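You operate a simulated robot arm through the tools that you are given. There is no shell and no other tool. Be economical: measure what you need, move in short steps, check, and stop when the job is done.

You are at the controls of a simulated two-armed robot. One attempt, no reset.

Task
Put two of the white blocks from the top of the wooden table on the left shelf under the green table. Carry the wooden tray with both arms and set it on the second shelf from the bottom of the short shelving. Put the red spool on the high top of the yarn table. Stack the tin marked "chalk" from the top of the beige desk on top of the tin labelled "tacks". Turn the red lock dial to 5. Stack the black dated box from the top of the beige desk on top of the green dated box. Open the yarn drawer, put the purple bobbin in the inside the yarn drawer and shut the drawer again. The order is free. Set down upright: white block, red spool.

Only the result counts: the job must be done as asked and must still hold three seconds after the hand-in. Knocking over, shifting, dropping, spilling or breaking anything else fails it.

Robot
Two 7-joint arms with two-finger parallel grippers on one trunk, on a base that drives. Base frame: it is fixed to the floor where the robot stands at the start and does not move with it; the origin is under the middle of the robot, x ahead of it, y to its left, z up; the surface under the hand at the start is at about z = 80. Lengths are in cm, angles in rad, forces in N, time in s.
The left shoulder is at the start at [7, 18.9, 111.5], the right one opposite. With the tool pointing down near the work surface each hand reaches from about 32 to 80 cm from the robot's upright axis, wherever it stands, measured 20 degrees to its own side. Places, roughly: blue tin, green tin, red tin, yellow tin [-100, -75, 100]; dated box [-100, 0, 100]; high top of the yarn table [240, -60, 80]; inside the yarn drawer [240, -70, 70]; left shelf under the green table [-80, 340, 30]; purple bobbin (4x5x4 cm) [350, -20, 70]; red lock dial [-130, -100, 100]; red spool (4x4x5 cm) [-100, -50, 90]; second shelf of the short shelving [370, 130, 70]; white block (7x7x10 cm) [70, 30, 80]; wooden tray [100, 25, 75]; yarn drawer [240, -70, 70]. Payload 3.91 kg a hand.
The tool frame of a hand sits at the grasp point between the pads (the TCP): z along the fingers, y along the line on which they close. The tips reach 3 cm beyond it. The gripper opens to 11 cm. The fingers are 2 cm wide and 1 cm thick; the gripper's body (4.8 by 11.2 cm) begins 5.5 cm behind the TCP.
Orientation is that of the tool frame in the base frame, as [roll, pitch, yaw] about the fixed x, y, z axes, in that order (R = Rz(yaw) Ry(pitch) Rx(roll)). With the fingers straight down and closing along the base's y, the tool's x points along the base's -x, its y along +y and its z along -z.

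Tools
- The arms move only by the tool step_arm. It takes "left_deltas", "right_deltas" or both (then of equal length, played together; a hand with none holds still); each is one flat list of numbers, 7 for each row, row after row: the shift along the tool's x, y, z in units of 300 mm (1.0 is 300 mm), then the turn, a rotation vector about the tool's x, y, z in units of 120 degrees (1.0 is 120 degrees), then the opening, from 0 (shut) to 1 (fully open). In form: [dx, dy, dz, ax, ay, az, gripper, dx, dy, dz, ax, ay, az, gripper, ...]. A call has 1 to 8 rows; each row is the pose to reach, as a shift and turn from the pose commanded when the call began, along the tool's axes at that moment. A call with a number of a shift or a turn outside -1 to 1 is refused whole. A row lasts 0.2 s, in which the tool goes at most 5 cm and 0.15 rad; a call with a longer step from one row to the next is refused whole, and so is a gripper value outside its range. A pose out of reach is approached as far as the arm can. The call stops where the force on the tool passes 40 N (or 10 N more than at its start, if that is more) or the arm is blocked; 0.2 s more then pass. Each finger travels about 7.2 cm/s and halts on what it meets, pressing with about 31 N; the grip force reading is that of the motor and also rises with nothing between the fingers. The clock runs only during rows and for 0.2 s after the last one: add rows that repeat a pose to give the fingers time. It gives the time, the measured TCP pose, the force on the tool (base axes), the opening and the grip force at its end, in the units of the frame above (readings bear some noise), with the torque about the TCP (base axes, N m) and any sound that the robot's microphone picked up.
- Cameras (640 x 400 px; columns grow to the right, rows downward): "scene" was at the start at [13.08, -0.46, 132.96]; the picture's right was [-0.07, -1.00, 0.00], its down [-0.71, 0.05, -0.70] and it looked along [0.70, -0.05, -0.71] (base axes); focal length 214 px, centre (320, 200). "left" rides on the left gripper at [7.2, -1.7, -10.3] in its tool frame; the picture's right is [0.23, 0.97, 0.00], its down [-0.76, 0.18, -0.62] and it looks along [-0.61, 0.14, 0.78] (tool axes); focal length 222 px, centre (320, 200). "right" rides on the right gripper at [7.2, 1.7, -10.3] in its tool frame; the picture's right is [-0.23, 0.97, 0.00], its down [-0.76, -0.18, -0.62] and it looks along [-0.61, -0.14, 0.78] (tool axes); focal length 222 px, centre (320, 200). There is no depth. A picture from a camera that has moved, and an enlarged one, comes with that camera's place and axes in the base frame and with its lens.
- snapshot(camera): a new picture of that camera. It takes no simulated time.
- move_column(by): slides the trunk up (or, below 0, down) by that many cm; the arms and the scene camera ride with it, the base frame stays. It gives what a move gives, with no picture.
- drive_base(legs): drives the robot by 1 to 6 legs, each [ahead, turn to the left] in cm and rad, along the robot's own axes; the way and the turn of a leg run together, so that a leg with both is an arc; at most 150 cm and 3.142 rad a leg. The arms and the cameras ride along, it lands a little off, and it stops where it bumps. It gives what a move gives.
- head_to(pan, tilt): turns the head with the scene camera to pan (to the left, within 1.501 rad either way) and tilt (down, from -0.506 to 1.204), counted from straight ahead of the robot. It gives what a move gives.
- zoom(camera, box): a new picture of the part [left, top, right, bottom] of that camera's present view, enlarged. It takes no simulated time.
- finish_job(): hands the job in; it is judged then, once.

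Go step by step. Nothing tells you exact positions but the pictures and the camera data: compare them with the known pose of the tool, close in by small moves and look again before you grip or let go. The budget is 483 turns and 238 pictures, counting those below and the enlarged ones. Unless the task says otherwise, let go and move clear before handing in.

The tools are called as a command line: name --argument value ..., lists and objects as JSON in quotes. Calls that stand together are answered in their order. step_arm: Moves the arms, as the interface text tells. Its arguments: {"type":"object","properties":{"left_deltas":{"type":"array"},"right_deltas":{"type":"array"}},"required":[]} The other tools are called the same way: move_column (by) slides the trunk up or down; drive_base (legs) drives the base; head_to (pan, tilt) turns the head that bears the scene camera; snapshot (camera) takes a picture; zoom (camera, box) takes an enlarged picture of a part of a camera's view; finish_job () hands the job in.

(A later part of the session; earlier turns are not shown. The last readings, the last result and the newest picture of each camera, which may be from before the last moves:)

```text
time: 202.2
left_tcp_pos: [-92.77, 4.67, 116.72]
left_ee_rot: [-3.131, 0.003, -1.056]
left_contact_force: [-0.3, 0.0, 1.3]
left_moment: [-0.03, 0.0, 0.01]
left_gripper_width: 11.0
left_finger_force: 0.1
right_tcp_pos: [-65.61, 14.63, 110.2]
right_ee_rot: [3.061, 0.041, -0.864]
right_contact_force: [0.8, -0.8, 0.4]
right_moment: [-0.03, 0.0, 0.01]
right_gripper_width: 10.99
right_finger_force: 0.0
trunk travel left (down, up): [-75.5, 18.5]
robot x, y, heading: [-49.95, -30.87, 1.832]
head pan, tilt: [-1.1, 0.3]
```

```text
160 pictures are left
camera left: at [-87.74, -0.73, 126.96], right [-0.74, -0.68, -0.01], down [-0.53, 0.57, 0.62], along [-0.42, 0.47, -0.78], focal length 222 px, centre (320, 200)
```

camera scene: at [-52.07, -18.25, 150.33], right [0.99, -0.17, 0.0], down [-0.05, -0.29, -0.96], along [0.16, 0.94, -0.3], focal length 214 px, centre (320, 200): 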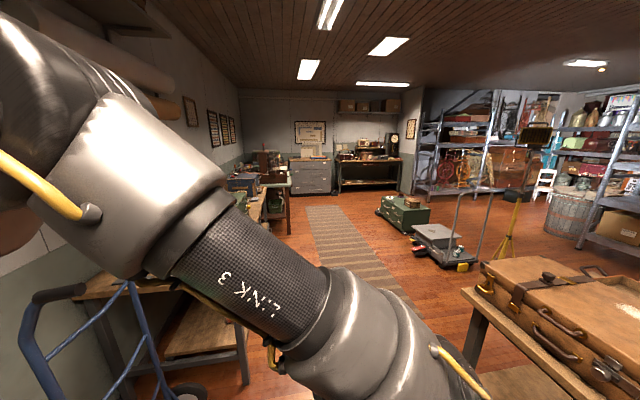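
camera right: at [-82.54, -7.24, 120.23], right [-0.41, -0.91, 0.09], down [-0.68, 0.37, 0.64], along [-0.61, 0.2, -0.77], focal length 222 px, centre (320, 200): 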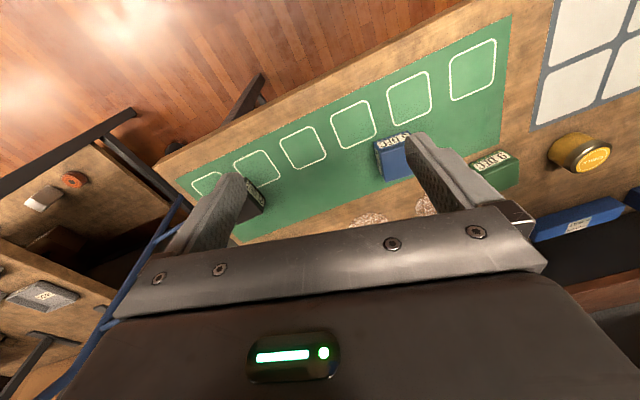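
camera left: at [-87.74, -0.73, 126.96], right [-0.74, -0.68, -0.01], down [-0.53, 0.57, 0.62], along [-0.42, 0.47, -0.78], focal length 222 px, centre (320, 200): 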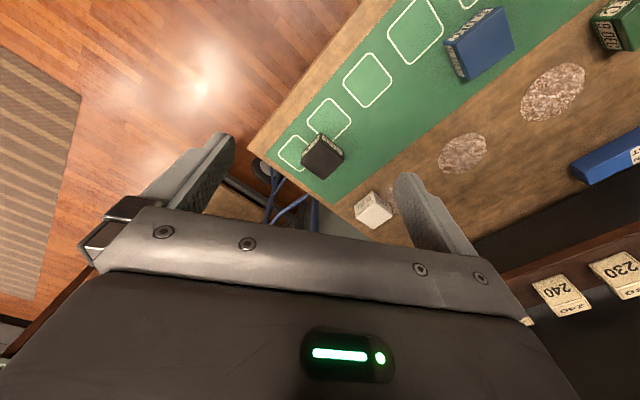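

The black box is confirmed at (-101.6,14.2). I lower the trunk a bit and hover the left hand above it, squared up.

move_column --by -8

step_arm --left_deltas '[-0.106, 0.025, 0.07, 0, 0, 0.0615, 1, -0.212, 0.05, 0.14, 0, 0, 0.123, 1, -0.318, 0.075, 0.21, 0, 0, 0.1845, 1, -0.425, 0.1, 0.27, 0, 0, 0.246, 1]'

snapshot --camera "left"

```text
time: 203.3
left_tcp_pos: [-92.75, 4.62, 108.7]
left_ee_rot: [-3.132, 0.003, -1.056]
left_contact_force: [-0.1, 0.1, -1.1]
left_moment: [0.03, -0.01, -0.01]
left_gripper_width: 11.02
left_finger_force: 0.2
right_tcp_pos: [-65.51, 14.7, 102.2]
right_ee_rot: [3.06, 0.04, -0.868]
right_contact_force: [0.4, 1.0, 0.1]
right_moment: [-0.01, -0.02, -0.03]
right_gripper_width: 11.02
right_finger_force: 0.1
trunk travel left (down, up): [-67.5, 26.5]
robot x, y, heading: [-49.84, -30.12, 1.83]
head pan, tilt: [-1.1, 0.3]
```

```text
time: 204.3
left_tcp_pos: [-101.6, 14.61, 100.34]
left_ee_rot: [-3.133, 0.006, -1.574]
left_contact_force: [-0.6, 0.7, 0.4]
left_moment: [0.02, -0.01, 0.0]
left_gripper_width: 11.0
left_finger_force: 0.0
right_tcp_pos: [-65.57, 14.66, 102.24]
right_ee_rot: [3.059, 0.038, -0.867]
right_contact_force: [0.4, 0.4, 0.4]
right_moment: [0.02, -0.03, -0.02]
right_gripper_width: 10.99
right_finger_force: 0.0
trunk travel left (down, up): [-67.5, 26.5]
robot x, y, heading: [-49.87, -30.41, 1.831]
head pan, tilt: [-1.1, 0.3]
```

```text
159 pictures are left
camera left: at [-99.9, 7.37, 110.67], right [-0.97, -0.22, -0.01], down [-0.18, 0.76, 0.63], along [-0.13, 0.61, -0.78], focal length 222 px, centre (320, 200)
```

left: 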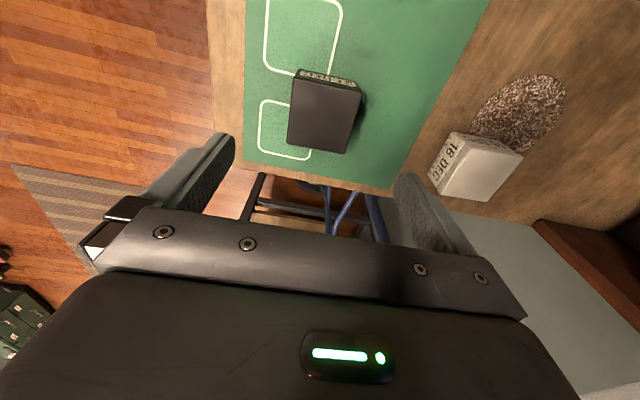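

Box is centred at about (-101.5,13.9). I descend to just above the desk and close on it.

step_arm --left_deltas '[0.025, -0.003, 0.12, 0, 0, 0, 1, 0.025, -0.003, 0.24, 0, 0, 0, 1, 0.025, -0.003, 0.32, 0, 0, 0, 1, 0.025, -0.003, 0.35, 0, 0, 0, 1]'

snapshot --camera "left"

```text
time: 205.3
left_tcp_pos: [-101.4, 13.78, 90.09]
left_ee_rot: [-3.135, 0.01, -1.572]
left_contact_force: [-0.2, 0.4, -0.5]
left_moment: [-0.01, 0.0, 0.04]
left_gripper_width: 11.0
left_finger_force: 0.0
right_tcp_pos: [-65.64, 14.6, 102.18]
right_ee_rot: [3.061, 0.039, -0.868]
right_contact_force: [0.0, -0.1, 0.1]
right_moment: [-0.06, 0.0, 0.02]
right_gripper_width: 10.98
right_finger_force: 0.0
trunk travel left (down, up): [-67.5, 26.5]
robot x, y, heading: [-49.56, -30.38, 1.834]
head pan, tilt: [-1.1, 0.3]
```

```text
158 pictures are left
camera left: at [-99.71, 6.58, 100.36], right [-0.97, -0.23, -0.01], down [-0.18, 0.76, 0.63], along [-0.14, 0.61, -0.78], focal length 222 px, centre (320, 200)
```

left: 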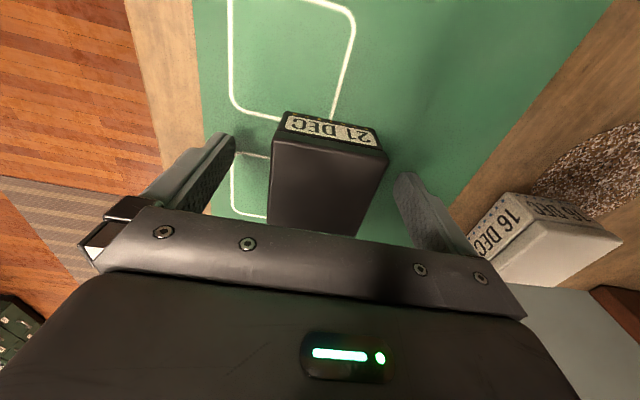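

Straddled nicely; I close and lift.

step_arm --left_deltas '[0, 0, 0.01, 0, 0, 0, 0.6, 0, 0, 0.01, 0, 0, 0, 0.35, 0, 0, 0.01, 0, 0, 0, 0.35, 0, 0, 0.01, 0, 0, 0, 0.35, 0, 0, -0.12, 0, 0, 0, 0.35, 0, 0, -0.25, 0, 0, 0, 0.35, 0, 0, -0.38, 0, 0, 0, 0.35]'

snapshot --camera "left"

```text
time: 206.9
left_tcp_pos: [-101.42, 13.64, 101.65]
left_ee_rot: [-3.135, 0.009, -1.57]
left_contact_force: [-0.3, -0.6, -1.7]
left_moment: [0.02, 0.05, 0.0]
left_gripper_width: 6.01
left_finger_force: 31.1
right_tcp_pos: [-65.32, 14.63, 102.33]
right_ee_rot: [3.058, 0.04, -0.867]
right_contact_force: [0.7, -0.3, -0.3]
right_moment: [-0.01, 0.02, -0.01]
right_gripper_width: 11.01
right_finger_force: 0.2
trunk travel left (down, up): [-67.5, 26.5]
robot x, y, heading: [-50.24, -30.51, 1.833]
head pan, tilt: [-1.1, 0.3]
```

```text
157 pictures are left
camera left: at [-99.77, 6.48, 111.93], right [-0.97, -0.23, -0.01], down [-0.18, 0.76, 0.63], along [-0.14, 0.61, -0.78], focal length 222 px, centre (320, 200)
```

left: 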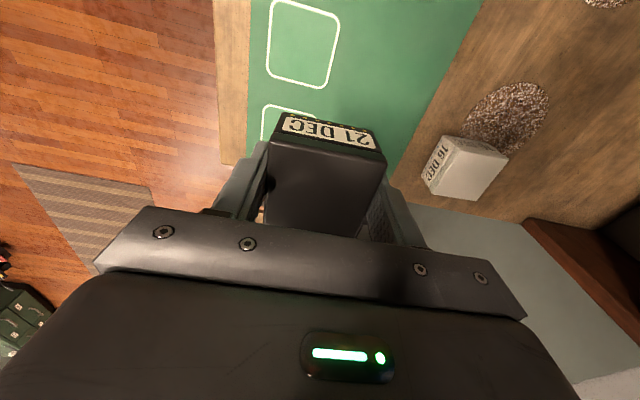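

The black box is held. Turning left by 0.70 brings it right over the green box.

drive_base --legs '[[0, 0.7]]'

snapshot --camera "left"

head_to --pan 0.4 --tilt 0.8

zoom --camera "scene" --box '[200, 80, 440, 260]'

```text
time: 209.2
left_tcp_pos: [-117.65, -30.87, 101.51]
left_ee_rot: [-3.135, 0.008, -0.86]
left_contact_force: [0.0, 0.2, -0.7]
left_moment: [-0.02, 0.02, -0.05]
left_gripper_width: 6.02
left_finger_force: 30.7
right_tcp_pos: [-91.1, -6.54, 102.24]
right_ee_rot: [3.059, 0.042, -0.155]
right_contact_force: [-0.8, -0.4, -0.6]
right_moment: [0.01, 0.03, -0.01]
right_gripper_width: 11.01
right_finger_force: 0.1
trunk travel left (down, up): [-67.5, 26.5]
robot x, y, heading: [-49.48, -30.17, 2.543]
head pan, tilt: [-1.1, 0.3]
```

```text
156 pictures are left
camera left: at [-111.61, -35.14, 111.85], right [-0.59, -0.81, -0.01], down [-0.63, 0.45, 0.63], along [-0.5, 0.38, -0.78], focal length 222 px, centre (320, 200)
```

left: 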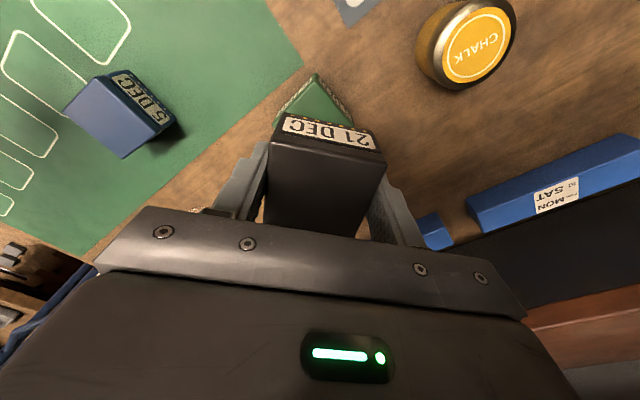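

```text
time: 210.8
left_tcp_pos: [-117.58, -30.84, 101.47]
left_ee_rot: [-3.135, 0.006, -0.859]
left_contact_force: [0.6, -0.3, -1.6]
left_moment: [0.02, -0.01, -0.01]
left_gripper_width: 6.05
left_finger_force: 30.9
right_tcp_pos: [-91.07, -6.61, 102.46]
right_ee_rot: [3.058, 0.041, -0.155]
right_contact_force: [0.2, 0.3, 1.1]
right_moment: [0.01, -0.01, -0.01]
right_gripper_width: 11.0
right_finger_force: 0.1
trunk travel left (down, up): [-67.5, 26.5]
robot x, y, heading: [-49.47, -30.24, 2.546]
head pan, tilt: [0.4, 0.799]
```

```text
2.22 times, centred on (320, 170) of scene
camera zoom: at [-61.7, -26.03, 137.9], right [0.2, 0.98, 0.0], down [0.7, -0.14, -0.7], along [-0.68, 0.14, -0.72], focal length 477 px, centre (320, 267)
```

zoom: 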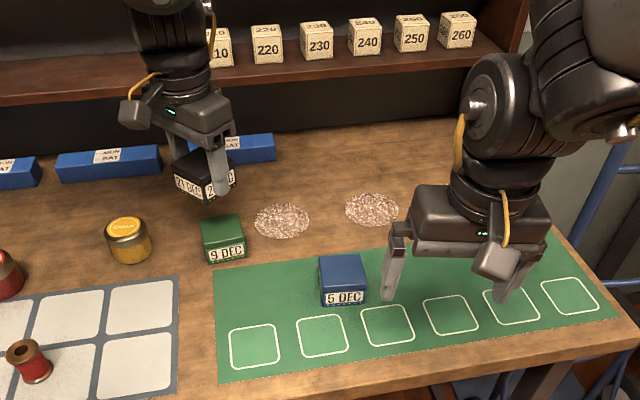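

I align the black box with the green one (yaw ≈0.1) above (-117.2,-29.5) and come down to a low hover.

step_arm --left_deltas '[-0.005, -0.007, 0, 0, 0, 0.058, 0.35, -0.01, -0.015, 0, 0, 0, 0.116, 0.35, -0.015, -0.022, 0.05, 0, 0, 0.174, 0.35, -0.02, -0.03, 0.1, 0, 0, 0.232, 0.35, -0.023, -0.037, 0.16, 0, 0, 0.291, 0.35]'

snapshot --camera "left"

zoom --camera "scene" --box '[240, 110, 320, 180]'

```text
time: 212.0
left_tcp_pos: [-117.33, -29.65, 96.73]
left_ee_rot: [-3.14, 0.011, -1.472]
left_contact_force: [-0.6, -0.2, -1.1]
left_moment: [0.0, -0.02, 0.04]
left_gripper_width: 6.03
left_finger_force: 30.8
right_tcp_pos: [-91.11, -6.65, 102.26]
right_ee_rot: [3.058, 0.042, -0.157]
right_contact_force: [0.4, 0.3, -0.5]
right_moment: [0.01, -0.01, 0.01]
right_gripper_width: 11.01
right_finger_force: 0.1
trunk travel left (down, up): [-67.5, 26.5]
robot x, y, heading: [-49.63, -30.27, 2.539]
head pan, tilt: [0.4, 0.799]
```

```text
154 pictures are left
camera left: at [-114.9, -36.62, 106.98], right [-0.95, -0.32, 0.0], down [-0.25, 0.73, 0.63], along [-0.2, 0.6, -0.78], focal length 222 px, centre (320, 200)
```

left: 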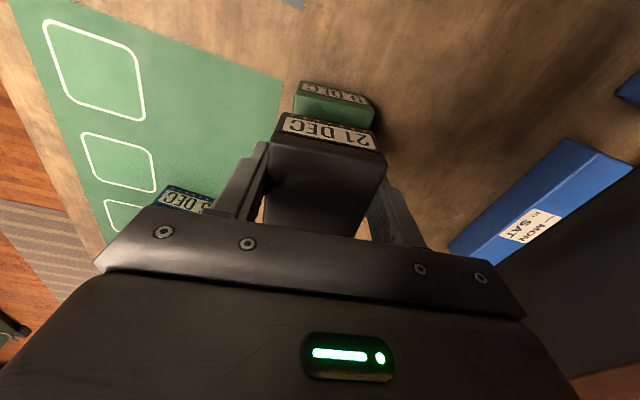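

```text
5.71 times, centred on (280, 145) of scene
camera zoom: at [-61.75, -26.03, 137.89], right [0.2, 0.98, 0.0], down [0.7, -0.14, -0.7], along [-0.68, 0.14, -0.72], focal length 1226 px, centre (549, 514)
```

zoom: 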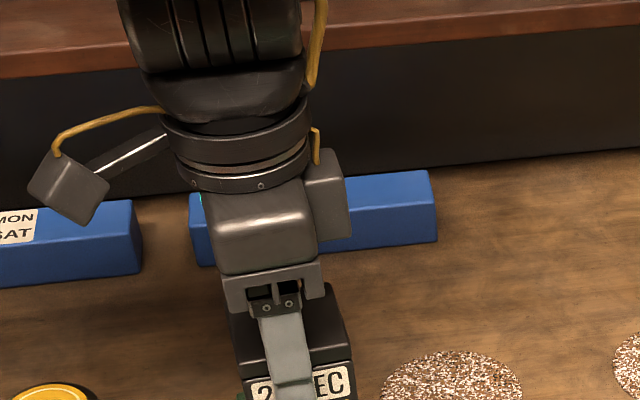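

Alignment looks good within a few millimetres. I lower gently to contact.

step_arm --left_deltas '[0, 0.01, 0.04, 0, 0, 0, 0.35, 0, 0.01, 0.07, 0, 0, 0, 0.35, 0, 0.01, 0.08, 0, 0, 0, 0.35, 0, 0.01, 0.088, 0, 0, 0, 0.35]'

```text
time: 213.0
left_tcp_pos: [-117.58, -29.46, 94.23]
left_ee_rot: [3.141, 0.01, -1.47]
left_contact_force: [0.5, -1.4, 2.5]
left_moment: [-0.13, -0.08, -0.01]
left_gripper_width: 6.02
left_finger_force: 30.6
right_tcp_pos: [-91.06, -6.7, 102.28]
right_ee_rot: [3.059, 0.043, -0.155]
right_contact_force: [0.7, 0.6, -0.2]
right_moment: [0.01, 0.01, -0.01]
right_gripper_width: 11.02
right_finger_force: 0.0
trunk travel left (down, up): [-67.5, 26.5]
robot x, y, heading: [-49.58, -30.43, 2.549]
head pan, tilt: [0.4, 0.799]
```

Light contact. I open and lift straight up.

step_arm --left_deltas '[0, 0, 0.003, 0, 0, 0, 0.45, 0, 0, 0.003, 0, 0, 0, 0.7, 0, 0, 0.003, 0, 0, 0, 1, 0, 0, 0.003, 0, 0, 0, 1, 0, 0, -0.1, 0, 0, 0, 1, 0, 0, -0.25, 0, 0, 0, 1, 0, 0, -0.4, 0, 0, 0, 1]'

snapshot --camera "left"

zoom --camera "scene" --box '[200, 80, 380, 220]'

```text
time: 214.6
left_tcp_pos: [-117.41, -29.67, 106.26]
left_ee_rot: [-3.141, 0.008, -1.47]
left_contact_force: [0.1, -1.4, 0.6]
left_moment: [0.0, 0.01, -0.02]
left_gripper_width: 10.99
left_finger_force: 0.0
right_tcp_pos: [-91.01, -6.59, 102.33]
right_ee_rot: [3.06, 0.042, -0.155]
right_contact_force: [-0.7, -0.7, 0.7]
right_moment: [-0.02, 0.01, 0.01]
right_gripper_width: 11.0
right_finger_force: 0.0
trunk travel left (down, up): [-67.5, 26.5]
robot x, y, heading: [-49.64, -30.71, 2.539]
head pan, tilt: [0.4, 0.799]
```

```text
152 pictures are left
camera left: at [-115.05, -36.55, 116.5], right [-0.95, -0.32, 0.0], down [-0.25, 0.73, 0.63], along [-0.2, 0.6, -0.78], focal length 222 px, centre (320, 200)
```

left: 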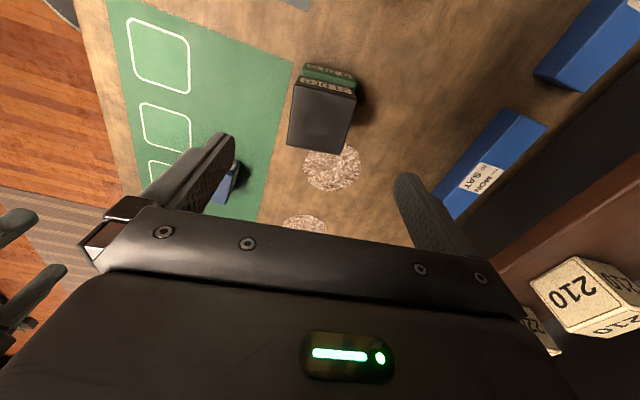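

```text
2.86 times, centred on (290, 150) of scene
camera zoom: at [-61.62, -26.02, 137.9], right [0.2, 0.98, 0.0], down [0.7, -0.14, -0.7], along [-0.68, 0.14, -0.72], focal length 613 px, centre (406, 343)
```

zoom: 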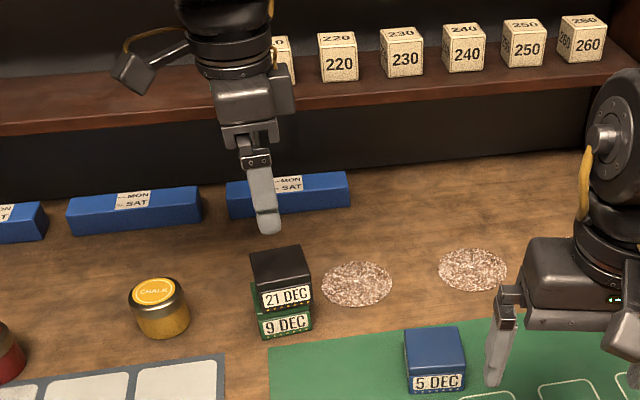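

Black sits neatly on green: done. Next I take the CHALK tin at (-120.3,-44.0) with the left hand.

step_arm --left_deltas '[0.116, 0.036, 0, 0, 0, 0, 1, 0.232, 0.072, 0, 0, 0, 0, 1, 0.349, 0.108, 0, 0, 0, 0, 1, 0.465, 0.144, 0, 0, 0, 0, 1, 0.465, 0.144, 0.15, 0, 0, 0, 1, 0.465, 0.144, 0.3, 0, 0, 0, 1]'

snapshot --camera "left"

```text
time: 216.0
left_tcp_pos: [-120.2, -44.0, 96.76]
left_ee_rot: [-3.141, 0.009, -1.471]
left_contact_force: [0.0, -1.2, -0.4]
left_moment: [0.01, 0.02, 0.0]
left_gripper_width: 11.0
left_finger_force: 0.0
right_tcp_pos: [-91.25, -6.73, 102.24]
right_ee_rot: [3.06, 0.042, -0.156]
right_contact_force: [-0.5, -1.4, -0.5]
right_moment: [0.02, 0.02, -0.01]
right_gripper_width: 11.02
right_finger_force: 0.0
trunk travel left (down, up): [-67.5, 26.5]
robot x, y, heading: [-49.93, -30.52, 2.546]
head pan, tilt: [0.4, 0.799]
```

```text
150 pictures are left
camera left: at [-117.86, -50.94, 107.03], right [-0.95, -0.32, 0.0], down [-0.25, 0.73, 0.63], along [-0.2, 0.6, -0.78], focal length 222 px, centre (320, 200)
```

left: 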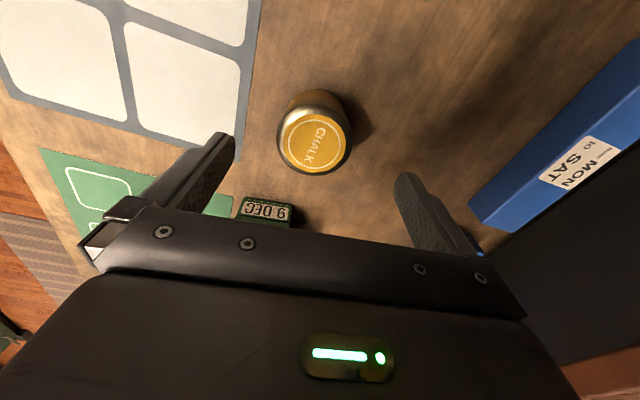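

Centred. Down to z≈89.5, close, and lift.

step_arm --left_deltas '[0, -0.012, 0.12, 0, 0, 0, 1, 0, -0.012, 0.22, 0, 0, 0, 1, 0, -0.012, 0.24, 0, 0, 0, 1, 0, -0.012, 0.24, 0, 0, 0, 0.6, 0, -0.012, 0.24, 0, 0, 0, 0.35, 0, -0.012, 0.24, 0, 0, 0, 0.35, 0, -0.012, 0.24, 0, 0, 0, 0.35]'

step_arm --left_deltas '[0, 0, -0.13, 0, 0, 0, 0.35, 0, 0, -0.27, 0, 0, 0, 0.35, 0, 0, -0.4, 0, 0, 0, 0.35]'

snapshot --camera "left"

```text
time: 217.6
left_tcp_pos: [-120.12, -43.82, 89.67]
left_ee_rot: [-3.14, 0.01, -1.47]
left_contact_force: [-0.7, 0.3, -0.5]
left_moment: [0.0, 0.0, 0.01]
left_gripper_width: 5.9
left_finger_force: 31.2
right_tcp_pos: [-91.16, -6.66, 102.24]
right_ee_rot: [3.058, 0.041, -0.157]
right_contact_force: [0.2, -1.0, 0.5]
right_moment: [0.01, -0.01, -0.03]
right_gripper_width: 10.98
right_finger_force: 0.0
trunk travel left (down, up): [-67.5, 26.5]
robot x, y, heading: [-49.5, -30.52, 2.542]
head pan, tilt: [0.4, 0.799]
```

```text
time: 218.4
left_tcp_pos: [-120.2, -43.9, 101.86]
left_ee_rot: [-3.139, 0.01, -1.47]
left_contact_force: [0.0, 0.4, -1.2]
left_moment: [0.02, 0.02, 0.02]
left_gripper_width: 5.89
left_finger_force: 31.8
right_tcp_pos: [-90.95, -6.56, 102.32]
right_ee_rot: [3.059, 0.042, -0.155]
right_contact_force: [0.2, -0.1, 0.3]
right_moment: [0.0, -0.01, 0.0]
right_gripper_width: 11.0
right_finger_force: 0.1
trunk travel left (down, up): [-67.5, 26.5]
robot x, y, heading: [-49.75, -30.03, 2.542]
head pan, tilt: [0.4, 0.799]
```

```text
149 pictures are left
camera left: at [-117.72, -50.88, 112.11], right [-0.95, -0.32, 0.0], down [-0.25, 0.73, 0.63], along [-0.2, 0.6, -0.78], focal length 222 px, centre (320, 200)
```

left: 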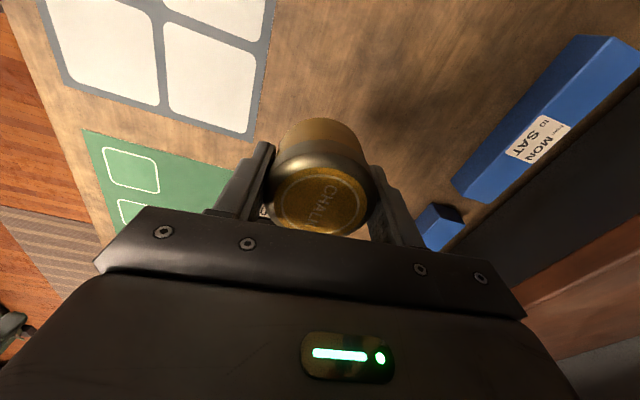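

Chalk tin held. I turn left 0.3 to bring it over the TACKS tin.

drive_base --legs '[[0, 0.3]]'

snapshot --camera "left"

zoom --camera "scene" --box '[180, 80, 400, 240]'

```text
time: 219.8
left_tcp_pos: [-113.11, -64.38, 101.76]
left_ee_rot: [-3.138, 0.009, -1.167]
left_contact_force: [-0.7, 0.7, -1.7]
left_moment: [0.01, 0.02, -0.02]
left_gripper_width: 5.88
left_finger_force: 31.5
right_tcp_pos: [-96.27, -20.01, 102.25]
right_ee_rot: [3.059, 0.043, 0.146]
right_contact_force: [-0.4, -0.1, 0.2]
right_moment: [-0.03, -0.04, 0.0]
right_gripper_width: 10.99
right_finger_force: 0.1
trunk travel left (down, up): [-67.5, 26.5]
robot x, y, heading: [-49.46, -30.55, 2.847]
head pan, tilt: [0.4, 0.799]
```

```text
148 pictures are left
camera left: at [-108.56, -70.23, 112.05], right [-0.81, -0.59, 0.0], down [-0.46, 0.62, 0.63], along [-0.37, 0.51, -0.78], focal length 222 px, centre (320, 200)
```

left: 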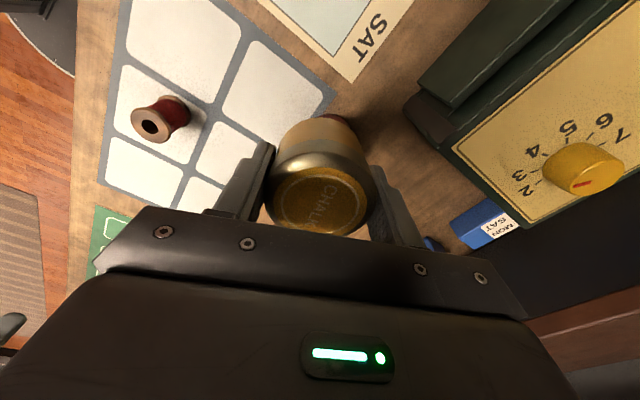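

```text
2.50 times, centred on (290, 160) of scene
camera zoom: at [-62.46, -29.77, 137.9], right [-0.1, 0.99, 0.0], down [0.71, 0.07, -0.7], along [-0.69, -0.07, -0.72], focal length 536 px, centre (395, 300)
```

zoom: 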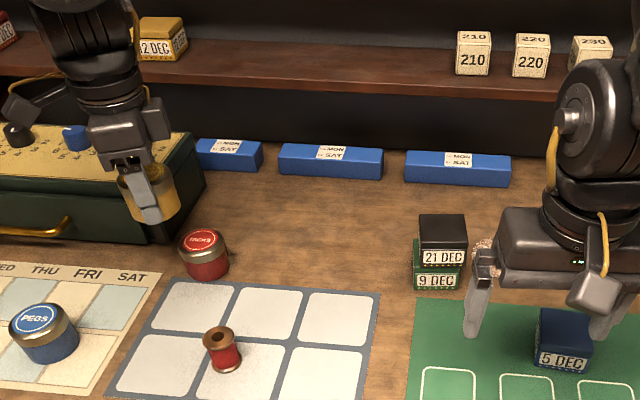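

Tacks tin is at (-116.5,-61.8). I align above it and lower to just above its lid.

step_arm --left_deltas '[-0.066, 0.035, 0, 0, 0, 0, 0.35, -0.132, 0.07, 0, 0, 0, 0, 0.35, -0.132, 0.07, 0.08, 0, 0, 0, 0.35, -0.132, 0.07, 0.165, 0, 0, 0, 0.35]'

snapshot --camera "left"

zoom --camera "scene" --box '[190, 100, 290, 200]'

```text
time: 220.8
left_tcp_pos: [-116.71, -61.36, 96.82]
left_ee_rot: [-3.138, 0.009, -1.168]
left_contact_force: [-0.5, 0.8, -1.1]
left_moment: [0.0, -0.03, 0.0]
left_gripper_width: 5.9
left_finger_force: 31.3
right_tcp_pos: [-96.45, -19.99, 102.25]
right_ee_rot: [3.057, 0.042, 0.145]
right_contact_force: [0.2, 0.2, -0.1]
right_moment: [0.0, 0.0, 0.02]
right_gripper_width: 11.0
right_finger_force: 0.0
trunk travel left (down, up): [-67.5, 26.5]
robot x, y, heading: [-49.66, -30.35, 2.844]
head pan, tilt: [0.4, 0.799]
```

```text
146 pictures are left
camera left: at [-112.23, -67.36, 106.99], right [-0.81, -0.59, 0.0], down [-0.46, 0.62, 0.63], along [-0.37, 0.51, -0.78], focal length 222 px, centre (320, 200)
```

left: 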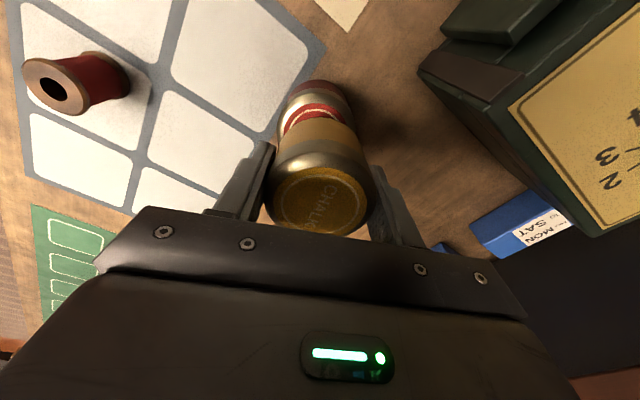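

```text
4.00 times, centred on (240, 150) of scene
camera zoom: at [-62.58, -29.81, 137.89], right [-0.1, 0.99, 0.0], down [0.71, 0.07, -0.7], along [-0.69, -0.07, -0.72], focal length 858 px, centre (640, 400)
```

zoom: 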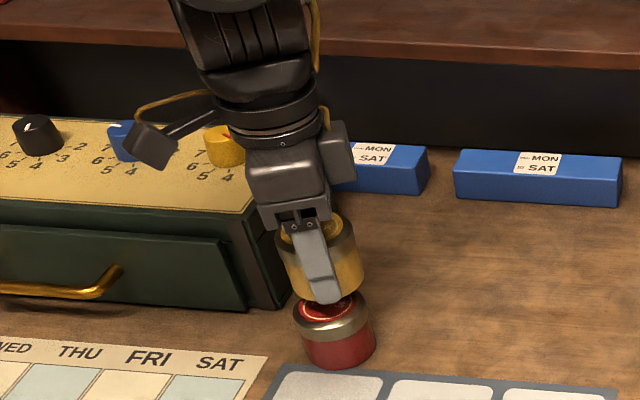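

Alignment is good. I lower to contact.

step_arm --left_deltas '[0.005, 0, 0.04, 0, 0, 0, 0.35, 0.005, 0, 0.065, 0, 0, 0, 0.35, 0.005, 0, 0.075, 0, 0, 0, 0.35, 0.005, 0, 0.083, 0, 0, 0, 0.35]'

```text
time: 221.8
left_tcp_pos: [-116.45, -61.53, 94.76]
left_ee_rot: [3.134, 0.014, -1.168]
left_contact_force: [-6.3, -5.2, 27.7]
left_moment: [-0.3, -0.04, -0.08]
left_gripper_width: 5.88
left_finger_force: 30.5
right_tcp_pos: [-96.11, -20.0, 102.48]
right_ee_rot: [3.058, 0.045, 0.147]
right_contact_force: [-0.4, 0.2, -0.3]
right_moment: [0.03, -0.06, -0.01]
right_gripper_width: 11.02
right_finger_force: 0.0
trunk travel left (down, up): [-67.5, 26.5]
robot x, y, heading: [-49.66, -29.86, 2.843]
head pan, tilt: [0.4, 0.799]
```

Firm contact; I ease up slightly, open and lift away.

step_arm --left_deltas '[0, 0, -0.009, 0, 0, 0, 0.35, 0, 0, -0.009, 0, 0, 0, 0.6, 0, 0, -0.009, 0, 0, 0, 0.85, 0, 0, -0.009, 0, 0, 0, 1, 0, 0, -0.1, 0, 0, 0, 1, 0, 0, -0.25, 0, 0, 0, 1, 0, 0, -0.4, 0, 0, 0, 1]'

zoom --camera "scene" --box '[180, 80, 340, 220]'

snapshot --camera "left"

```text
time: 223.4
left_tcp_pos: [-116.32, -61.73, 106.54]
left_ee_rot: [-3.139, 0.008, -1.167]
left_contact_force: [0.6, -0.1, 0.6]
left_moment: [0.0, 0.01, -0.03]
left_gripper_width: 11.01
left_finger_force: 0.0
right_tcp_pos: [-96.25, -19.94, 102.41]
right_ee_rot: [3.055, 0.042, 0.147]
right_contact_force: [0.2, -0.1, 0.1]
right_moment: [-0.06, 0.02, 0.0]
right_gripper_width: 11.0
right_finger_force: 0.0
trunk travel left (down, up): [-67.5, 26.5]
robot x, y, heading: [-49.92, -30.38, 2.846]
head pan, tilt: [0.4, 0.799]
```

```text
2.86 times, centred on (260, 150) of scene
camera zoom: at [-62.35, -29.73, 137.9], right [-0.1, 0.99, 0.0], down [0.71, 0.07, -0.7], along [-0.69, -0.07, -0.72], focal length 613 px, centre (491, 343)
```

zoom: 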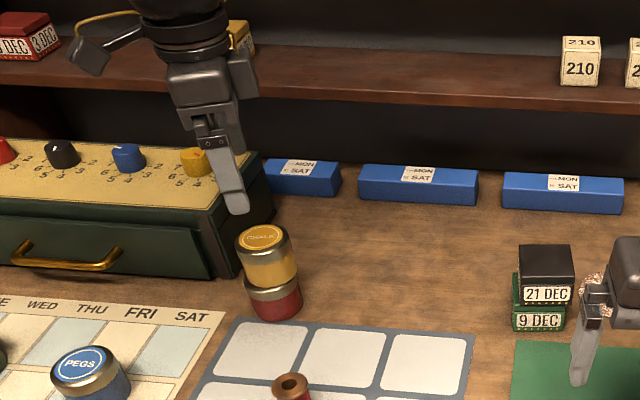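

```text
143 pictures are left
camera left: at [-111.86, -67.69, 116.76], right [-0.81, -0.59, 0.0], down [-0.46, 0.63, 0.63], along [-0.37, 0.51, -0.78], focal length 222 px, centre (320, 200)
```

left: 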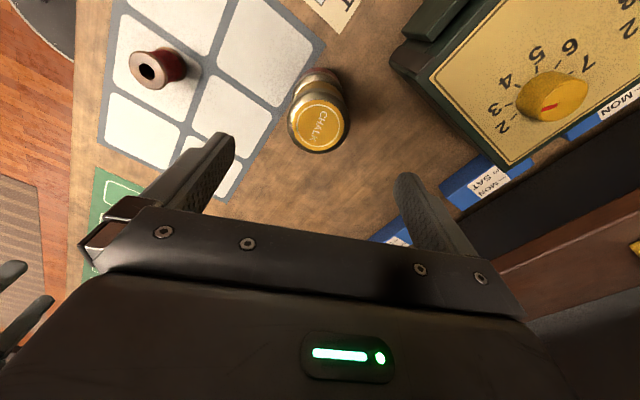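

Chalk sits on tacks. Next is the red lock dial at about (-129,-103). I raise the trunk a little and reposition to (-58,-85).

move_column --by 10

drive_base --legs '[[0, 1.722], [55, 0], [0, -1.793]]'

snapshot --camera "left"

head_to --pan 0.3 --tilt 0.7

snapshot --camera "scene"

```text
time: 224.7
left_tcp_pos: [-116.32, -61.94, 116.36]
left_ee_rot: [-3.14, 0.011, -1.166]
left_contact_force: [0.2, -0.8, -0.4]
left_moment: [0.01, -0.03, 0.02]
left_gripper_width: 10.99
left_finger_force: 0.1
right_tcp_pos: [-96.37, -20.02, 112.34]
right_ee_rot: [3.059, 0.043, 0.146]
right_contact_force: [0.1, -0.4, -0.5]
right_moment: [0.0, 0.01, -0.02]
right_gripper_width: 11.02
right_finger_force: 0.1
trunk travel left (down, up): [-77.5, 16.5]
robot x, y, heading: [-49.72, -30.46, 2.847]
head pan, tilt: [0.4, 0.799]
```

```text
time: 236.4
left_tcp_pos: [-123.97, -113.06, 116.46]
left_ee_rot: [-3.141, 0.009, -1.205]
left_contact_force: [-0.5, -0.4, 0.0]
left_moment: [-0.03, -0.02, 0.0]
left_gripper_width: 11.01
left_finger_force: 0.2
right_tcp_pos: [-102.36, -72.02, 112.47]
right_ee_rot: [3.058, 0.046, 0.109]
right_contact_force: [-0.1, -0.4, 0.1]
right_moment: [-0.06, 0.02, 0.03]
right_gripper_width: 10.97
right_finger_force: 0.0
trunk travel left (down, up): [-77.5, 16.5]
robot x, y, heading: [-56.42, -84.06, 2.808]
head pan, tilt: [0.4, 0.799]
```

```text
142 pictures are left
camera left: at [-119.82, -119.1, 126.65], right [-0.83, -0.56, 0.0], down [-0.44, 0.64, 0.63], along [-0.35, 0.52, -0.78], focal length 222 px, centre (320, 200)
```

left: 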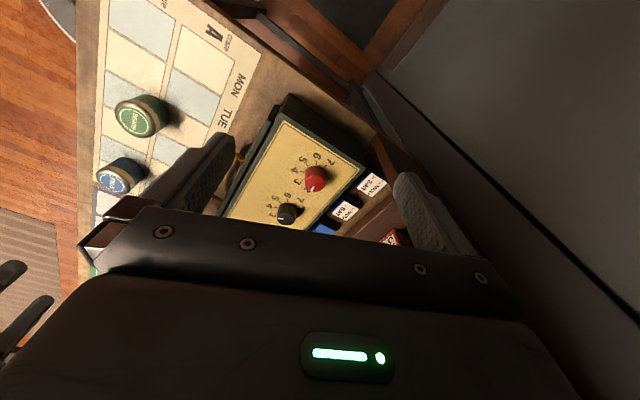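

```text
time: 237.1
left_tcp_pos: [-124.03, -113.0, 116.46]
left_ee_rot: [-3.14, 0.01, -1.205]
left_contact_force: [-0.7, -0.1, -0.4]
left_moment: [-0.01, 0.01, 0.0]
left_gripper_width: 10.99
left_finger_force: 0.0
right_tcp_pos: [-102.4, -71.99, 112.38]
right_ee_rot: [3.055, 0.045, 0.108]
right_contact_force: [0.1, -0.1, 0.0]
right_moment: [-0.02, -0.01, -0.01]
right_gripper_width: 11.02
right_finger_force: 0.1
trunk travel left (down, up): [-77.5, 16.5]
robot x, y, heading: [-55.54, -83.94, 2.806]
head pan, tilt: [0.3, 0.7]
```

```text
141 pictures are left
camera scene: at [-69.35, -82.21, 148.72], right [0.03, 1.0, 0.0], down [0.64, -0.02, -0.76], along [-0.76, 0.03, -0.64], focal length 214 px, centre (320, 200)
```

scene: 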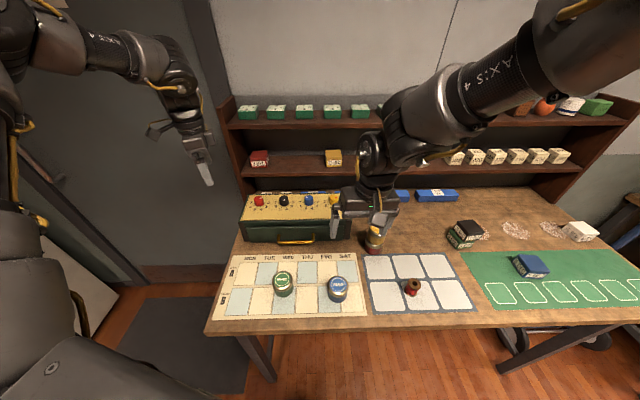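

Dials in view. I zoom on the red dial from both cameras.

zoom --camera "left" --box '[240, 120, 380, 240]'

zoom --camera "scene" --box '[235, 180, 345, 250]'

```text
3.33 times, centred on (310, 180) of left
camera zoom: at [-119.82, -119.07, 126.66], right [-0.83, -0.56, 0.0], down [-0.44, 0.64, 0.63], along [-0.35, 0.52, -0.78], focal length 740 px, centre (353, 267)
```

zoom: 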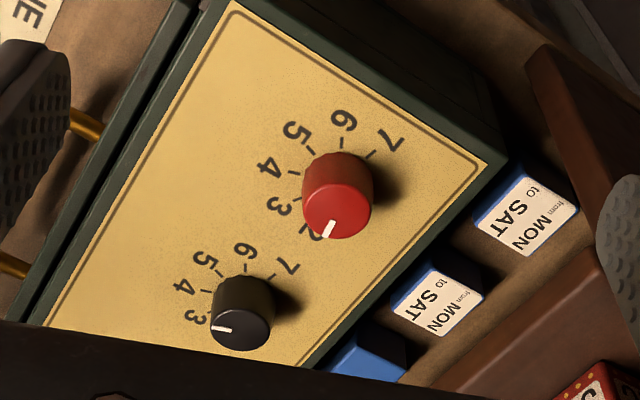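

```text
5.71 times, centred on (290, 215) of scene
camera zoom: at [-69.35, -82.21, 148.72], right [0.03, 1.0, 0.0], down [0.64, -0.02, -0.76], along [-0.76, 0.03, -0.64], focal length 1226 px, centre (491, 114)
```

zoom: 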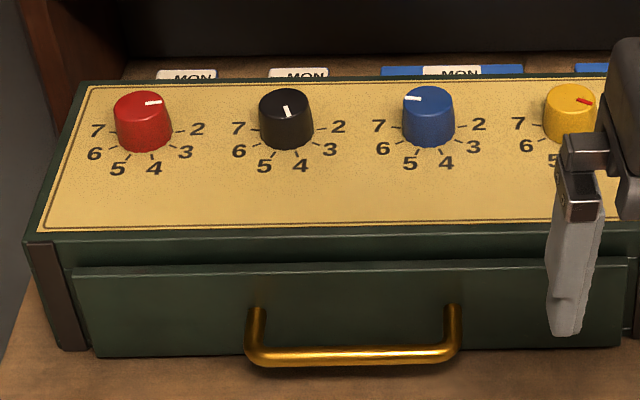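

The red dial points at 2 (numbers spaced 40° apart), knob axis ≈(-130.1,-102.4), top z≈98.4. I must turn it 120° clockwise (seen from above) to 5. I lower the trunk and hover above it, rotating the wrist back first.

move_column --by -8

step_arm --left_deltas '[-0.067, 0.01, 0, 0, 0, -0.069, 0.6, -0.134, 0.021, 0, 0, 0, -0.138, 0.6, -0.201, 0.032, 0, 0, 0, -0.207, 0.6, -0.268, 0.043, 0, 0, 0, -0.276, 0.6, -0.335, 0.053, 0.02, 0, 0, -0.345, 0.6, -0.403, 0.064, 0.04, 0, 0, -0.414, 0.6]'

step_arm --left_deltas '[0, 0, 0, 0, 0, -0.069, 0.6, 0, 0, 0, 0, 0, -0.138, 0.6, 0, 0, 0, 0, 0, -0.207, 0.6, 0, 0, 0, 0, 0, -0.276, 0.6, 0, 0, 0, 0, 0, -0.345, 0.6, 0, 0, 0, 0, 0, -0.414, 0.6]'

snapshot --camera "left"

```text
time: 238.2
left_tcp_pos: [-124.15, -113.02, 108.44]
left_ee_rot: [-3.139, 0.01, -1.207]
left_contact_force: [0.2, -0.2, -0.1]
left_moment: [0.04, -0.04, 0.01]
left_gripper_width: 10.98
left_finger_force: 0.0
right_tcp_pos: [-102.37, -71.98, 104.37]
right_ee_rot: [3.055, 0.044, 0.107]
right_contact_force: [1.0, -0.2, -0.4]
right_moment: [0.03, -0.01, 0.01]
right_gripper_width: 10.98
right_finger_force: 0.1
trunk travel left (down, up): [-69.5, 24.5]
robot x, y, heading: [-56.34, -83.86, 2.802]
head pan, tilt: [0.3, 0.7]
```

```text
time: 239.6
left_tcp_pos: [-127.84, -103.63, 106.57]
left_ee_rot: [-3.131, 0.009, -0.333]
left_contact_force: [0.3, -0.2, 0.3]
left_moment: [-0.05, 0.06, 0.02]
left_gripper_width: 6.61
left_finger_force: 0.0
left hand out of reach, approached as far as the arm can: row 5, 6
right_tcp_pos: [-102.3, -71.9, 104.39]
right_ee_rot: [3.055, 0.044, 0.109]
right_contact_force: [0.1, -0.7, -0.6]
right_moment: [0.0, 0.01, 0.02]
right_gripper_width: 10.99
right_finger_force: 0.1
trunk travel left (down, up): [-69.5, 24.5]
robot x, y, heading: [-55.91, -84.04, 2.808]
head pan, tilt: [0.3, 0.7]
```

```text
time: 241.0
left_tcp_pos: [-127.83, -103.6, 106.29]
left_ee_rot: [-3.129, -0.002, 0.532]
left_contact_force: [0.3, -0.7, -0.3]
left_moment: [0.0, 0.03, -0.01]
left_gripper_width: 6.58
left_finger_force: 0.0
right_tcp_pos: [-102.36, -71.96, 104.34]
right_ee_rot: [3.057, 0.044, 0.109]
right_contact_force: [0.0, 0.2, -0.2]
right_moment: [0.03, -0.01, -0.01]
right_gripper_width: 11.02
right_finger_force: 0.1
trunk travel left (down, up): [-69.5, 24.5]
robot x, y, heading: [-55.89, -84.07, 2.807]
head pan, tilt: [0.3, 0.7]
```

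```text
138 pictures are left
camera left: at [-122.34, -98.38, 116.75], right [0.69, -0.72, -0.01], down [-0.56, -0.55, 0.62], along [-0.45, -0.42, -0.79], focal length 222 px, centre (320, 200)
```

left: 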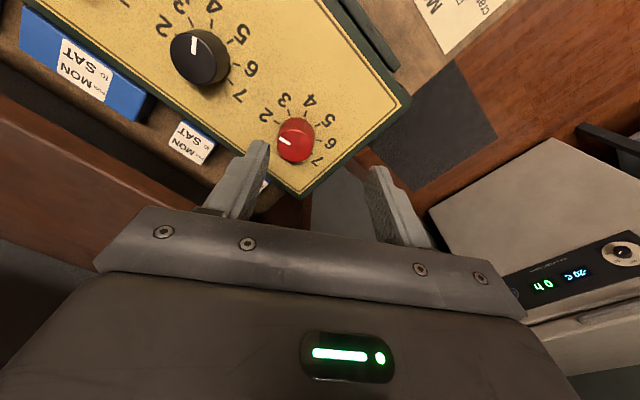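

The knob is at (-129.7,-102.2) and my hand is at its reach limit, so I drive 2.5 cm forward.

drive_base --legs '[[2.5, 0]]'

snapshot --camera "left"

```text
time: 241.8
left_tcp_pos: [-129.66, -102.99, 106.69]
left_ee_rot: [-3.123, 0.001, 0.53]
left_contact_force: [-0.7, -1.1, -0.5]
left_moment: [0.01, 0.09, 0.0]
left_gripper_width: 6.63
left_finger_force: 0.1
right_tcp_pos: [-104.36, -71.21, 104.71]
right_ee_rot: [3.061, 0.049, 0.11]
right_contact_force: [0.6, -0.8, 0.2]
right_moment: [0.03, 0.05, 0.0]
right_gripper_width: 11.0
right_finger_force: 0.1
trunk travel left (down, up): [-69.5, 24.5]
robot x, y, heading: [-58.64, -83.2, 2.809]
head pan, tilt: [0.3, 0.7]
```

```text
137 pictures are left
camera left: at [-124.13, -97.79, 117.14], right [0.69, -0.72, -0.02], down [-0.56, -0.55, 0.62], along [-0.46, -0.42, -0.78], focal length 222 px, centre (320, 200)
```

left: 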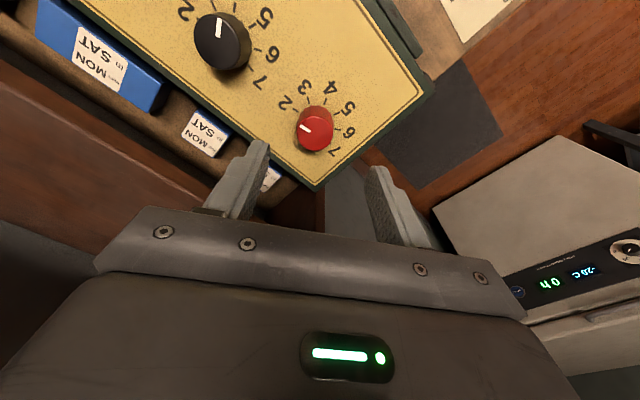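

Knob axis ≈(-130,-102.3). I descend around it.

step_arm --left_deltas '[0.003, -0.025, 0.1, 0, 0, 0, 0.6, 0.003, -0.025, 0.18, 0, 0, 0, 0.6, 0.003, -0.025, 0.21, 0, 0, 0, 0.6, 0.003, -0.025, 0.23, 0, 0, 0, 0.6]'

snapshot --camera "left"

zoom --camera "scene" --box '[215, 160, 325, 240]'

```text
time: 242.8
left_tcp_pos: [-130.47, -101.93, 99.7]
left_ee_rot: [-3.128, -0.002, 0.531]
left_contact_force: [-0.8, 0.1, -0.5]
left_moment: [0.03, -0.04, 0.03]
left_gripper_width: 6.61
left_finger_force: 0.0
right_tcp_pos: [-104.74, -71.13, 104.39]
right_ee_rot: [3.057, 0.043, 0.109]
right_contact_force: [0.2, 0.5, 0.7]
right_moment: [0.01, 0.0, 0.0]
right_gripper_width: 11.02
right_finger_force: 0.0
trunk travel left (down, up): [-69.5, 24.5]
robot x, y, heading: [-58.42, -83.3, 2.81]
head pan, tilt: [0.3, 0.7]
```

```text
136 pictures are left
camera left: at [-125.01, -96.86, 109.95], right [0.69, -0.72, -0.01], down [-0.56, -0.55, 0.62], along [-0.46, -0.42, -0.79], focal length 222 px, centre (320, 200)
```

left: 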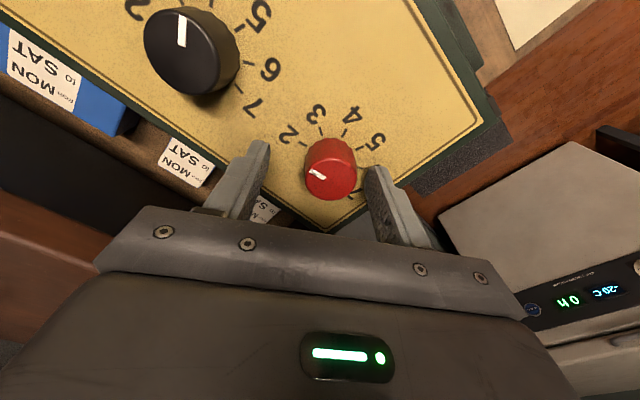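

```text
5.00 times, centred on (270, 200) of scene
camera zoom: at [-71.71, -81.42, 140.72], right [0.03, 1.0, 0.0], down [0.64, -0.02, -0.76], along [-0.76, 0.03, -0.64], focal length 1072 px, centre (570, 200)
```

zoom: 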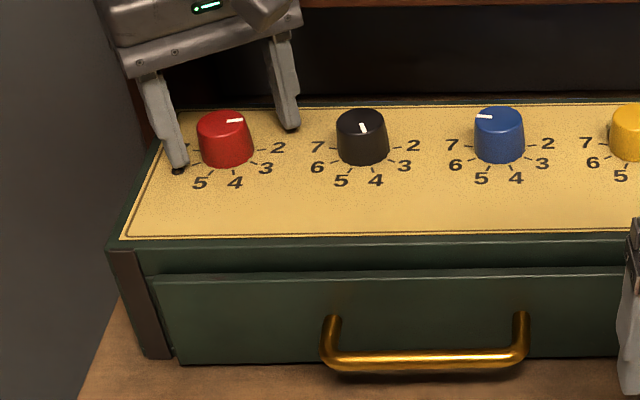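

Small shift to centre on the knob, then close gently.

step_arm --left_deltas '[0, 0.016, 0.008, 0, 0, 0, 0.6, 0, 0.016, 0.008, 0, 0, 0, 0.5, 0, 0.016, 0.008, 0, 0, 0, 0.3, 0, 0.016, 0.008, 0, 0, 0, 0.25, 0, 0.016, 0.008, 0, 0, 0, 0.25]'

zoom --camera "scene" --box '[215, 160, 325, 240]'

```text
time: 244.0
left_tcp_pos: [-130.16, -102.68, 99.58]
left_ee_rot: [-3.129, -0.001, 0.534]
left_contact_force: [6.8, -7.0, -3.7]
left_moment: [-0.42, -0.06, 0.0]
left_gripper_width: 3.3
left_finger_force: 44.6
right_tcp_pos: [-104.66, -71.34, 104.35]
right_ee_rot: [3.058, 0.044, 0.109]
right_contact_force: [-0.5, 0.5, 0.4]
right_moment: [0.0, 0.01, -0.05]
right_gripper_width: 10.99
right_finger_force: 0.1
trunk travel left (down, up): [-69.5, 24.5]
robot x, y, heading: [-58.36, -83.2, 2.807]
head pan, tilt: [0.3, 0.7]
```

```text
5.00 times, centred on (270, 200) of scene
camera zoom: at [-71.63, -81.56, 140.73], right [0.03, 1.0, 0.0], down [0.64, -0.02, -0.77], along [-0.76, 0.03, -0.64], focal length 1072 px, centre (570, 200)
```

zoom: 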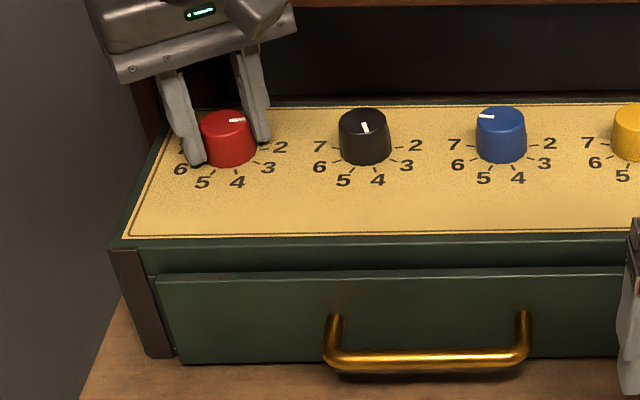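

Gripped (3.3 cm). I turn 59° clockwise first and check.

step_arm --left_deltas '[0, 0.005, 0, 0, 0, 0.07, 0.25, 0, 0.005, 0, 0, 0, 0.14, 0.25, 0, 0.005, 0, 0, 0, 0.21, 0.25, 0, 0.005, 0, 0, 0, 0.28, 0.25, 0, 0.005, 0, 0, 0, 0.35, 0.25, 0, 0.005, 0, 0, 0, 0.42, 0.25, 0, 0.005, 0, 0, 0, 0.49, 0.25]'

zoom --camera "scene" --box '[215, 160, 325, 240]'

```text
time: 245.6
left_tcp_pos: [-130.11, -102.58, 99.38]
left_ee_rot: [-3.132, 0.011, -0.5]
left_contact_force: [1.7, -2.6, 2.8]
left_moment: [-0.29, -0.77, 0.01]
left_gripper_width: 3.33
left_finger_force: 44.6
right_tcp_pos: [-104.7, -71.18, 104.4]
right_ee_rot: [3.056, 0.043, 0.109]
right_contact_force: [0.5, 0.6, -0.2]
right_moment: [0.02, 0.02, 0.01]
right_gripper_width: 11.02
right_finger_force: 0.1
trunk travel left (down, up): [-69.5, 24.5]
robot x, y, heading: [-58.04, -83.6, 2.798]
head pan, tilt: [0.3, 0.7]
```

```text
5.00 times, centred on (270, 200) of scene
camera zoom: at [-71.63, -81.41, 140.73], right [0.03, 1.0, 0.0], down [0.64, -0.02, -0.77], along [-0.76, 0.03, -0.64], focal length 1072 px, centre (570, 200)
```

zoom: 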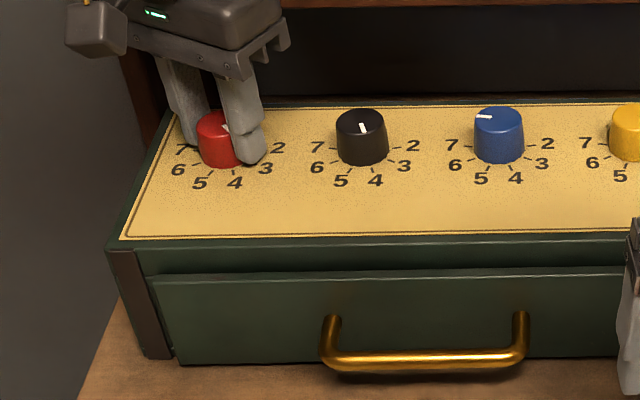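

The knob follows. I turn the remaining 60.7°.

step_arm --left_deltas '[0, 0, 0, 0, 0, 0.07, 0.25, 0, 0, 0, 0, 0, 0.14, 0.25, 0, 0, 0, 0, 0, 0.21, 0.25, 0, 0, 0, 0, 0, 0.28, 0.25, 0, 0, 0, 0, 0, 0.35, 0.25, 0, 0, 0, 0, 0, 0.42, 0.25, 0, 0, 0, 0, 0, 0.48, 0.25, 0, 0, 0, 0, 0, 0.508, 0.25]'

zoom --camera "scene" --box '[215, 160, 325, 240]'

```text
time: 247.4
left_tcp_pos: [-130.18, -102.61, 99.28]
left_ee_rot: [3.137, 0.014, -1.562]
left_contact_force: [4.6, 0.3, 3.5]
left_moment: [1.13, -0.11, -0.01]
left_gripper_width: 3.32
left_finger_force: 44.7
right_tcp_pos: [-104.65, -71.14, 104.4]
right_ee_rot: [3.056, 0.046, 0.109]
right_contact_force: [0.1, 0.2, -0.4]
right_moment: [0.0, 0.02, 0.0]
right_gripper_width: 11.0
right_finger_force: 0.0
trunk travel left (down, up): [-69.5, 24.5]
robot x, y, heading: [-58.3, -83.49, 2.809]
head pan, tilt: [0.3, 0.7]
```

```text
5.00 times, centred on (270, 200) of scene
camera zoom: at [-71.58, -81.4, 140.73], right [0.03, 1.0, 0.0], down [0.64, -0.02, -0.77], along [-0.77, 0.03, -0.64], focal length 1072 px, centre (570, 200)
```

zoom: 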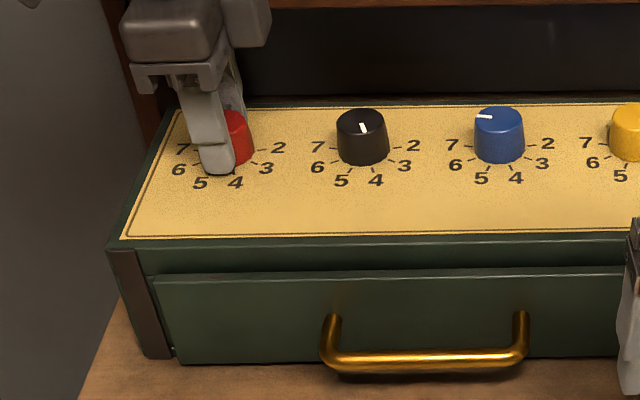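

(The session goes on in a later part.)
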